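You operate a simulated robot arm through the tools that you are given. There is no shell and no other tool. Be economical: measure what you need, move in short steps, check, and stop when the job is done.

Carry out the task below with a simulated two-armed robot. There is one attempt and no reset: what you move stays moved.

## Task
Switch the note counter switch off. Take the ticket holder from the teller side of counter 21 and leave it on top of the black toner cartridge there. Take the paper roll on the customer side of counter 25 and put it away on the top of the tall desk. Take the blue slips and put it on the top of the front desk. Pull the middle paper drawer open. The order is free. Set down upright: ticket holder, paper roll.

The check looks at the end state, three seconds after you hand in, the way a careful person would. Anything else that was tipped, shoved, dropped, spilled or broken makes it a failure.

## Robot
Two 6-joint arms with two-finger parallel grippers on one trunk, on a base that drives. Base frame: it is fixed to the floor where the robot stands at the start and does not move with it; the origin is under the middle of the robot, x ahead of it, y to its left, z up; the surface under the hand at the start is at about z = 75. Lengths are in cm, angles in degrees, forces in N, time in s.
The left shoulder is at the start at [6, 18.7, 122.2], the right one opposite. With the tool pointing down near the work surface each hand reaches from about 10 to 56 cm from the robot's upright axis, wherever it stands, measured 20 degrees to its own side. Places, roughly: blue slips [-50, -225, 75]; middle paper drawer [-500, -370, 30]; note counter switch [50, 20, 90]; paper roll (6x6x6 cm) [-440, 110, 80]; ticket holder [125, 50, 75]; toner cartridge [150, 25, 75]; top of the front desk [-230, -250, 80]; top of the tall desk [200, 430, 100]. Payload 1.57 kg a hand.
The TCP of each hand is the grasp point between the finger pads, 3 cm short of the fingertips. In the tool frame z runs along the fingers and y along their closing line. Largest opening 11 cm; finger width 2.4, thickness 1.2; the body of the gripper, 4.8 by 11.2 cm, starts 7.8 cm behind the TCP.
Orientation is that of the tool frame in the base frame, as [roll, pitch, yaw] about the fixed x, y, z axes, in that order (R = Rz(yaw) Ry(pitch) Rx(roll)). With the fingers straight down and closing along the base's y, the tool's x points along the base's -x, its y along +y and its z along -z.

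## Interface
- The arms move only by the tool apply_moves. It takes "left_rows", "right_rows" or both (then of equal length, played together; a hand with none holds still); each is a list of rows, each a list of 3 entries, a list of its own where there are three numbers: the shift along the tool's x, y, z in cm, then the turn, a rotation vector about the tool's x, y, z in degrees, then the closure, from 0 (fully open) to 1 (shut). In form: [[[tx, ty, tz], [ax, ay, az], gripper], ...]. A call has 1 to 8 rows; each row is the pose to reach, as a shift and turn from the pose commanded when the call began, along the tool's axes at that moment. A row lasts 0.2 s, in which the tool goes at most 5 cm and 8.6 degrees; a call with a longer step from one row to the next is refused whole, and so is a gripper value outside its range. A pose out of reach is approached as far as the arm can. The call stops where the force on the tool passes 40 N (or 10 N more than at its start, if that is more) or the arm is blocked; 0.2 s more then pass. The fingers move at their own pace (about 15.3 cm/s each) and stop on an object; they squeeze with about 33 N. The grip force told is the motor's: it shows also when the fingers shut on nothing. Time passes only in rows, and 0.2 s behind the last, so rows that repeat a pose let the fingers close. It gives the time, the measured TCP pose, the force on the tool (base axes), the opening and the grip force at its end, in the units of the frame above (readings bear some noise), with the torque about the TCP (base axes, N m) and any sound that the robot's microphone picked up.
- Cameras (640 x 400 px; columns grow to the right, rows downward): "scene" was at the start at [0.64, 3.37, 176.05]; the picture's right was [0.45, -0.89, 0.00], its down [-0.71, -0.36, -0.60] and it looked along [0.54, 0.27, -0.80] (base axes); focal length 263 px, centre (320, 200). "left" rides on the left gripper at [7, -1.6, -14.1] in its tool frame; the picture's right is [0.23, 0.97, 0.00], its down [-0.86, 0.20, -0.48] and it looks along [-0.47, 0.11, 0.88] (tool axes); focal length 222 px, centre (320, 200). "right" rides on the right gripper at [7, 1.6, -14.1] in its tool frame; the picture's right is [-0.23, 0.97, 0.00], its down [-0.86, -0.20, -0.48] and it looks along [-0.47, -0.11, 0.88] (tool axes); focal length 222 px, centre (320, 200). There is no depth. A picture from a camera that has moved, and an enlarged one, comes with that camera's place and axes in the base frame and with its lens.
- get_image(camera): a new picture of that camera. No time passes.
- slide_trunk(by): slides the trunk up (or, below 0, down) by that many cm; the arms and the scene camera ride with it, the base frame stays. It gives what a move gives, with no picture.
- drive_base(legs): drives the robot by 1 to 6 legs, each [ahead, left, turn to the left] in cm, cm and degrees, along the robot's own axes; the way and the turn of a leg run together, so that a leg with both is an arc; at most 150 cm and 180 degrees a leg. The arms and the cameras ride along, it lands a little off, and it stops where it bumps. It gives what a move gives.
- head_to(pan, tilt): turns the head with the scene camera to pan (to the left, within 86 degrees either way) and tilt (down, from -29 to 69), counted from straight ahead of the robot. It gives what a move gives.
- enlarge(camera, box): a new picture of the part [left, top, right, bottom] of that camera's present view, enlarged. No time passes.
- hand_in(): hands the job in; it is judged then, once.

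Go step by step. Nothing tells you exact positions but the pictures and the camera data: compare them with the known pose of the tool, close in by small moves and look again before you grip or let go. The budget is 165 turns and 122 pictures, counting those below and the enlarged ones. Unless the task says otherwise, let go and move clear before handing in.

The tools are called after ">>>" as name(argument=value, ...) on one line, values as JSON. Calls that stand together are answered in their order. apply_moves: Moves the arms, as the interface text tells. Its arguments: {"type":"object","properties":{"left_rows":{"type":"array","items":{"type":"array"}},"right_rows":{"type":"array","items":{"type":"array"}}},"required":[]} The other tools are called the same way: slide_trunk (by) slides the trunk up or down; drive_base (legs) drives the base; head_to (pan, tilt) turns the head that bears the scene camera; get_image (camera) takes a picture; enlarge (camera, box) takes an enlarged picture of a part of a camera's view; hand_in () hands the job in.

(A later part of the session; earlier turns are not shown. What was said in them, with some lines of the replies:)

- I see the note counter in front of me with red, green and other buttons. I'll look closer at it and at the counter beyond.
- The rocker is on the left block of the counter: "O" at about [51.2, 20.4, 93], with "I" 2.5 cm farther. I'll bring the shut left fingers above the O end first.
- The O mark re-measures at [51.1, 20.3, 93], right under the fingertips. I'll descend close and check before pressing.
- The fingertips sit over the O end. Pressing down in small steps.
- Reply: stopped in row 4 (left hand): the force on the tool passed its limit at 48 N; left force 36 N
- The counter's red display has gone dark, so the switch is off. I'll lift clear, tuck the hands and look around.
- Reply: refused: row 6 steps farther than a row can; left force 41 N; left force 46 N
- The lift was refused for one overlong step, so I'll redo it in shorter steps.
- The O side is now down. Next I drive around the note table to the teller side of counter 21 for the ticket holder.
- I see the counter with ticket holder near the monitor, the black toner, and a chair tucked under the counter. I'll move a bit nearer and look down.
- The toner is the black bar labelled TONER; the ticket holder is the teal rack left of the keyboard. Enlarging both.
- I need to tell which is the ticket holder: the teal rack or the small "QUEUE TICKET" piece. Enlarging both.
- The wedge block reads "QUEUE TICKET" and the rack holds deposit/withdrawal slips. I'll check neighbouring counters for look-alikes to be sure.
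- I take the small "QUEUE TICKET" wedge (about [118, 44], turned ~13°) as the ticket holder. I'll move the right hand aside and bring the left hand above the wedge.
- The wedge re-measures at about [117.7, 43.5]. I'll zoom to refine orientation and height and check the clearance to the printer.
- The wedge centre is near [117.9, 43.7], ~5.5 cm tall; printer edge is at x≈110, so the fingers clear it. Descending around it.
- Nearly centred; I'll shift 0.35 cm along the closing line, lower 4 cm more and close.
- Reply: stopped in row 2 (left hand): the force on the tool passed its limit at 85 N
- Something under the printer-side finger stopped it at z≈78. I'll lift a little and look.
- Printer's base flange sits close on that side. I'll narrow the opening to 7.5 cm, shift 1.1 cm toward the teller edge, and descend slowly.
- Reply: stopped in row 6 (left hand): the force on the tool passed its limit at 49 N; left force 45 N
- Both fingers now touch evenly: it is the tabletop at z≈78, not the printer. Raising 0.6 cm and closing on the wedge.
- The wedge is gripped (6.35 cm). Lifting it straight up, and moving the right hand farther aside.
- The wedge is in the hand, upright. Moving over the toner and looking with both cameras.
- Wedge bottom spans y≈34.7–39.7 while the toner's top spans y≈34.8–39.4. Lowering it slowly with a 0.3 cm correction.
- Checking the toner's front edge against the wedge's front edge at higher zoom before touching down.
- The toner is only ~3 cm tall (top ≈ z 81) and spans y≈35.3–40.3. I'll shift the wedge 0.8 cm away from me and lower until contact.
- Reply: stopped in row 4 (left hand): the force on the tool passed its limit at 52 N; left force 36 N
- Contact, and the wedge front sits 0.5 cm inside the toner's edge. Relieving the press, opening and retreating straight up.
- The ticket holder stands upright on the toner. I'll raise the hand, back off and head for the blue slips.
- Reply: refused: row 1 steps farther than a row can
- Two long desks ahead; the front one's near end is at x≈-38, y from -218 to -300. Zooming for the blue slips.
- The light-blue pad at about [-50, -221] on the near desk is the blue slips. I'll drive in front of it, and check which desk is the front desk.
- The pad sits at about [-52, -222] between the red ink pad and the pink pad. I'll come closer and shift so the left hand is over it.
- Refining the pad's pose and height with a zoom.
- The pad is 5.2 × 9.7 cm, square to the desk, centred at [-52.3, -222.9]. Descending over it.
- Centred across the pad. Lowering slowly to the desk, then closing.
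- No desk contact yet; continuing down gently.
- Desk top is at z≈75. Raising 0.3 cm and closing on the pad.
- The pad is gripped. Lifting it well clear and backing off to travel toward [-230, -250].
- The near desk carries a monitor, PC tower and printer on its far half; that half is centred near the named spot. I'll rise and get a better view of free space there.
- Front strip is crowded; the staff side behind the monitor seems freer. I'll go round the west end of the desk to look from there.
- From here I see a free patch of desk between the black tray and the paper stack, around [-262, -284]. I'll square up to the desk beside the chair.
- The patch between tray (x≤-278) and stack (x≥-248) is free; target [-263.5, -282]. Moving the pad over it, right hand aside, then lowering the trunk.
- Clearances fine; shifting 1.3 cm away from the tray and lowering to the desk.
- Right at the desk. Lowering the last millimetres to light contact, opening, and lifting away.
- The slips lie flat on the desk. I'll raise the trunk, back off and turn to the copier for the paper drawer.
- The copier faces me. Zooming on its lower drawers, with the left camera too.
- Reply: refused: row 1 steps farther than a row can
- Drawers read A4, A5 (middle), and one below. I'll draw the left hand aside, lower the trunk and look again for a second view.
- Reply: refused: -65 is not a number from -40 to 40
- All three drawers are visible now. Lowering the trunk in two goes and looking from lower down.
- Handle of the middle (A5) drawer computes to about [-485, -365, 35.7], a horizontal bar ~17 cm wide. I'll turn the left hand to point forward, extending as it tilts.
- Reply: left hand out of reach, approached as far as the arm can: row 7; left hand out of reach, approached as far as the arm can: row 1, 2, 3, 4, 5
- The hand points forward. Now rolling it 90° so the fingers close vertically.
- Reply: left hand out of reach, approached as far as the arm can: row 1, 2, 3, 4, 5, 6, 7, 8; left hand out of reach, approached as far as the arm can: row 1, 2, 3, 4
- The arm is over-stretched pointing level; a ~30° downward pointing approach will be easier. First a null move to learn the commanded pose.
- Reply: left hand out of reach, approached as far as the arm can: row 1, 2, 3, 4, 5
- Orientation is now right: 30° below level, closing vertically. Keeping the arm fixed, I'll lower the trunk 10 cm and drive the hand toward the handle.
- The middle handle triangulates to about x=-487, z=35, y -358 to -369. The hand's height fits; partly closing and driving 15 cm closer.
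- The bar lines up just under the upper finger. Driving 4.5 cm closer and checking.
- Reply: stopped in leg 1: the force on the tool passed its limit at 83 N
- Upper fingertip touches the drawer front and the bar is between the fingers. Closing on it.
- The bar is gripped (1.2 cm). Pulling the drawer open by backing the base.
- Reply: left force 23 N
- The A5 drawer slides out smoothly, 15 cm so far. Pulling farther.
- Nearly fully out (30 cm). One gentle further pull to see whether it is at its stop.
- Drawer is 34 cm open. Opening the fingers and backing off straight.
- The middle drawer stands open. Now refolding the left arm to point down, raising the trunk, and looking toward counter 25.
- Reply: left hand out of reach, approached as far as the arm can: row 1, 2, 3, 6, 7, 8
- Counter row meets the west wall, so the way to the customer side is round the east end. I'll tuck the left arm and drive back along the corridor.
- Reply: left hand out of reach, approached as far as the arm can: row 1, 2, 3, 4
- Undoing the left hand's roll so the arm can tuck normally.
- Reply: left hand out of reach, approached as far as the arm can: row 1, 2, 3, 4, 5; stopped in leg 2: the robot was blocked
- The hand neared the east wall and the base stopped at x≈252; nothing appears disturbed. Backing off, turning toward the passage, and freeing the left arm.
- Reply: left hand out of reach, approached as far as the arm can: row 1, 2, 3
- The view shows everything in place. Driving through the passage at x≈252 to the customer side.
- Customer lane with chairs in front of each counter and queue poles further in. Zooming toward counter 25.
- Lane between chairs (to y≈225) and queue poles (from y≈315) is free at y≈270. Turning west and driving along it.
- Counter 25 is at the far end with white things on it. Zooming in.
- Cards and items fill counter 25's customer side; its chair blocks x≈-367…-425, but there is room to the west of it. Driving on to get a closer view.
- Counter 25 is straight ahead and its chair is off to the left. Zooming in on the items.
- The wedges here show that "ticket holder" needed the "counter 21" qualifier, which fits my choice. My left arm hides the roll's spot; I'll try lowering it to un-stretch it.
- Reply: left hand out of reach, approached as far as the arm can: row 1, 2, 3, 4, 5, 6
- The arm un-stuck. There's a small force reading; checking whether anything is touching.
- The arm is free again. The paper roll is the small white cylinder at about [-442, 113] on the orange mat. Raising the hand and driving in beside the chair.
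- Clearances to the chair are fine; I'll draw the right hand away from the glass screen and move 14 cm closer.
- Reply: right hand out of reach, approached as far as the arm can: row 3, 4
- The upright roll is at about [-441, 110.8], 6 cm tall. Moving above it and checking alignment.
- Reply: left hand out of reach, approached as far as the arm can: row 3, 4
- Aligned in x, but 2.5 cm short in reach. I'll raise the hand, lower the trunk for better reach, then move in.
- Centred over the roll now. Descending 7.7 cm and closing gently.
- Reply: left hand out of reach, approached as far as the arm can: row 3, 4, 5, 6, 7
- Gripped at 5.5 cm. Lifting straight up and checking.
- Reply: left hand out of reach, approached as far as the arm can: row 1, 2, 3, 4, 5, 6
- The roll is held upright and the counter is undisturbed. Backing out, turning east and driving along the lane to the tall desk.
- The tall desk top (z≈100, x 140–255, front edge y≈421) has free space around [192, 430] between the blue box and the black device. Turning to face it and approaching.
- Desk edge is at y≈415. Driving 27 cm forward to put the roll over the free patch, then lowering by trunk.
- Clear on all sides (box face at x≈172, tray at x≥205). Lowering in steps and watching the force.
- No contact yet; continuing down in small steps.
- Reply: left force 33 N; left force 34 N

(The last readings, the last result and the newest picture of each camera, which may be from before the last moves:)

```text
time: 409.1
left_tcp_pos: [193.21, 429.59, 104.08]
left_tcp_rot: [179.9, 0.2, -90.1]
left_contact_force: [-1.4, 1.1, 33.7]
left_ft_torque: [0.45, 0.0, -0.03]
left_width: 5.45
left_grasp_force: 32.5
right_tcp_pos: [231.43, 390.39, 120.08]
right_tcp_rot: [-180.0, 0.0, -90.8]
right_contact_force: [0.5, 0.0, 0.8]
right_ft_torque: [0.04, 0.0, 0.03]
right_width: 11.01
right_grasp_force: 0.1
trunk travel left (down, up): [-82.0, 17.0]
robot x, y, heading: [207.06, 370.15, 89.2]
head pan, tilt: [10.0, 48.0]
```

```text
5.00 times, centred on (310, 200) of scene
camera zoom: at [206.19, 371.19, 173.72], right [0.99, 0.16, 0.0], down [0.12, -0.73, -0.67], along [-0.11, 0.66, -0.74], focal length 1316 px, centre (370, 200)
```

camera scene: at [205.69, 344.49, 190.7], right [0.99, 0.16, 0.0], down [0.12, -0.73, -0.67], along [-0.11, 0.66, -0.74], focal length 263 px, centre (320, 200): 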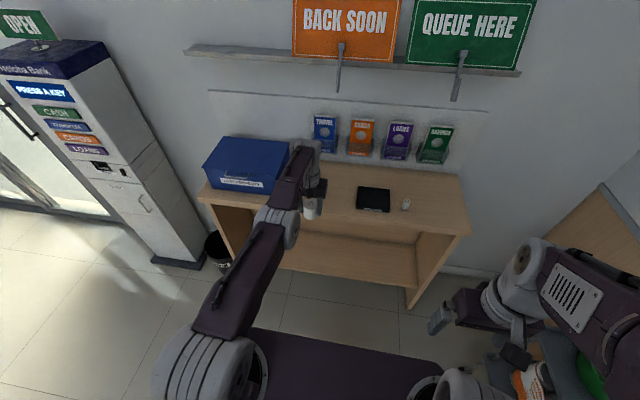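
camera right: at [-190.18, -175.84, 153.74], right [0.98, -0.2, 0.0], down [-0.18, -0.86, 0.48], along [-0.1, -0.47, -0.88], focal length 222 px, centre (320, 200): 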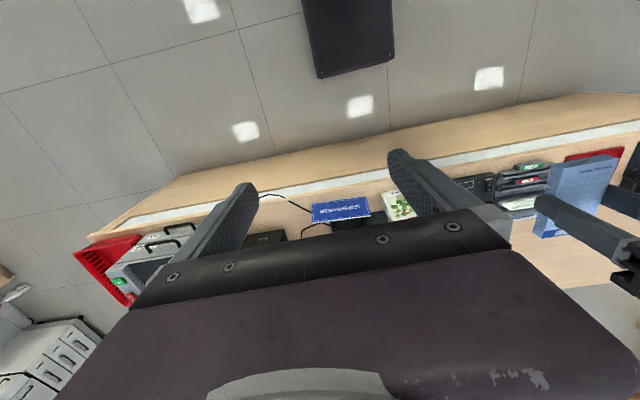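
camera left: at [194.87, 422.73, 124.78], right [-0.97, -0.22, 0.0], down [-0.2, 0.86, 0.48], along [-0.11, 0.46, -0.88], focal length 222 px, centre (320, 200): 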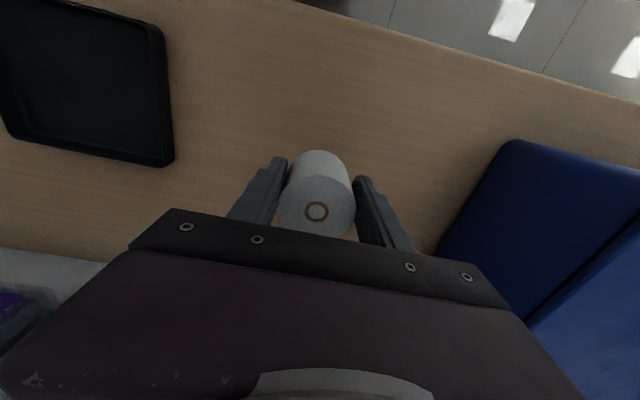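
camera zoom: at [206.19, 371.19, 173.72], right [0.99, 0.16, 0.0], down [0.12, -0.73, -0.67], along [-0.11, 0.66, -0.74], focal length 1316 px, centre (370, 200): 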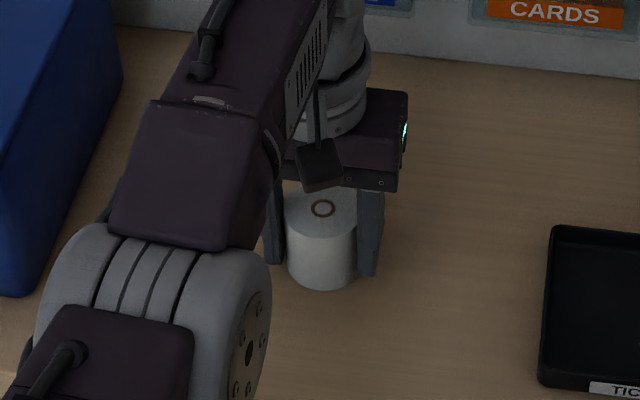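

Contact. Relieving the press slightly, then opening the fingers.

>>> slide_trunk(by=0.4)

>>> apply_moves(left_rows=[[[0, 0, 0], [0, 0, 0], 0.45], [[0, 0, 0], [0, 0, 0], 0.38], [[0, 0, 0], [0, 0, 0], 0.3], [[0, 0, 0], [0, 0, 0], 0.25]])

>>> slide_trunk(by=17)

>>> get_image(camera="left")

>>> enlarge(camera="scene", box=[190, 140, 430, 280])

```text
time: 409.6
left_tcp_pos: [193.31, 429.54, 104.09]
left_tcp_rot: [179.9, -0.1, -90.2]
left_contact_force: [0.4, -0.8, 12.9]
left_ft_torque: [0.49, -0.05, -0.01]
left_width: 5.47
left_grasp_force: 32.8
right_tcp_pos: [231.35, 390.61, 120.4]
right_tcp_rot: [-180.0, -0.1, -90.7]
right_contact_force: [0.7, 0.5, 0.2]
right_ft_torque: [-0.02, -0.01, 0.0]
right_width: 11.01
right_grasp_force: 0.0
trunk travel left (down, up): [-82.4, 16.6]
robot x, y, heading: [207.6, 370.15, 89.4]
head pan, tilt: [10.0, 48.0]
```

```text
time: 410.6
left_tcp_pos: [193.15, 429.87, 104.02]
left_tcp_rot: [179.9, -0.1, -90.1]
left_contact_force: [0.0, -0.1, 0.7]
left_ft_torque: [0.0, -0.01, -0.02]
left_width: 8.23
left_grasp_force: 0.0
right_tcp_pos: [231.4, 390.86, 120.33]
right_tcp_rot: [179.9, -0.2, -90.8]
right_contact_force: [0.1, -0.7, 0.4]
right_ft_torque: [-0.02, 0.02, -0.02]
right_width: 10.99
right_grasp_force: 0.1
trunk travel left (down, up): [-82.4, 16.6]
robot x, y, heading: [207.47, 370.33, 89.1]
head pan, tilt: [10.0, 48.0]
```

```text
time: 412.5
left_tcp_pos: [193.11, 429.81, 120.68]
left_tcp_rot: [179.9, -0.1, -90.1]
left_contact_force: [0.4, -0.7, 0.0]
left_ft_torque: [0.02, -0.05, 0.01]
left_width: 8.24
left_grasp_force: 0.1
right_tcp_pos: [231.43, 390.95, 136.98]
right_tcp_rot: [-180.0, -0.3, -90.8]
right_contact_force: [-0.3, -0.9, -0.2]
right_ft_torque: [-0.04, 0.02, -0.01]
right_width: 11.02
right_grasp_force: 0.1
right hand out of reach, approached as far as the arm can: row 1
trunk travel left (down, up): [-99.0, 0.0]
robot x, y, heading: [207.04, 370.31, 89.4]
head pan, tilt: [10.0, 48.0]
```

```text
14 pictures are left
camera left: at [194.87, 422.76, 134.75], right [-0.97, -0.22, 0.0], down [-0.2, 0.86, 0.48], along [-0.11, 0.46, -0.88], focal length 222 px, centre (320, 200)
```

left: 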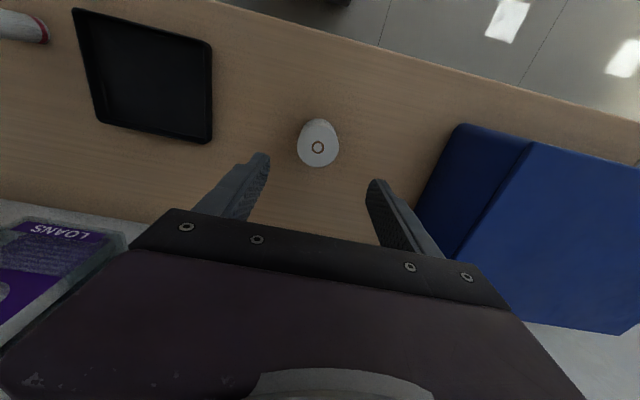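

```text
2.67 times, centred on (310, 210) of scene
camera zoom: at [206.08, 371.83, 190.69], right [0.99, 0.16, 0.0], down [0.12, -0.73, -0.67], along [-0.11, 0.66, -0.74], focal length 702 px, centre (347, 173)
```

zoom: 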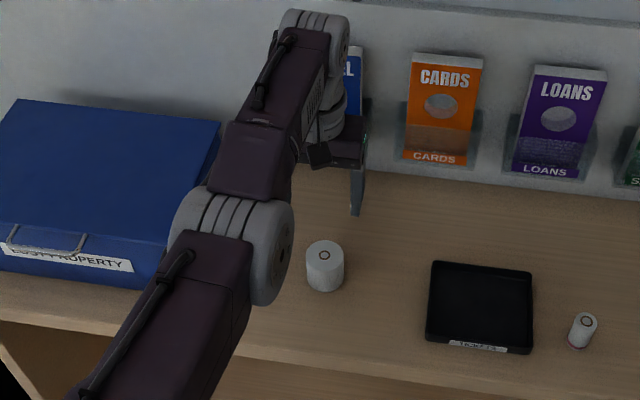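

The roll stands upright on the tall desk. Backing clear of the desk and taking a last look.

>>> drive_base(legs=[[-50, 0, 0]])

>>> get_image(camera="scene")

```text
time: 415.4
left_tcp_pos: [192.47, 379.86, 120.54]
left_tcp_rot: [179.9, -0.1, -90.0]
left_contact_force: [0.0, -0.5, -0.2]
left_ft_torque: [-0.02, 0.0, 0.02]
left_width: 8.25
left_grasp_force: 0.0
right_tcp_pos: [230.7, 341.04, 136.87]
right_tcp_rot: [179.9, -0.2, -90.6]
right_contact_force: [-0.1, -1.2, -0.5]
right_ft_torque: [-0.05, 0.03, -0.01]
right_width: 11.01
right_grasp_force: 0.0
trunk travel left (down, up): [-99.0, 0.0]
robot x, y, heading: [206.58, 319.67, 89.3]
head pan, tilt: [10.0, 48.0]
```

```text
12 pictures are left
camera scene: at [205.42, 321.95, 190.69], right [0.99, 0.16, 0.0], down [0.12, -0.73, -0.67], along [-0.11, 0.66, -0.74], focal length 263 px, centre (320, 200)
```

scene: 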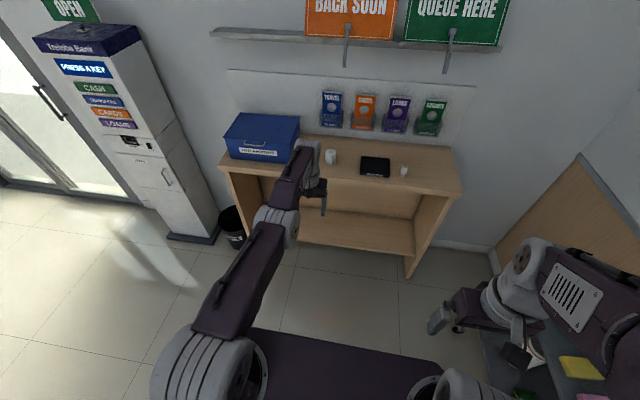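

The roll stands upright on the tall desk and both hands are clear, so I'm handing in.

>>> hand_in()

```text
The job is handed in.
```

I finished all five steps and handed the job in; two of them rest on my reading of the task:

- **Note counter:** it is switched off, and its red display went dark.
- **Ticket holder:** it stands upright on the toner cartridge. I took it to be the small "QUEUE TICKET A 5 min" block rather than the teal slip rack. It matches a row of similar blocks on counter 25, where one slot looked empty.
- **Paper roll:** it stands upright on top of the tall desk.
- **Blue slips:** they started on the long desk nearest the counters. I read "front desk" as that desk's far half and laid them in a free spot about 45 cm from the point you gave, because a computer tower was near that point.
- **Middle paper drawer (A5):** it is open about 34 cm.

The base stopped once, blocked near the east wall; I saw nothing disturbed.
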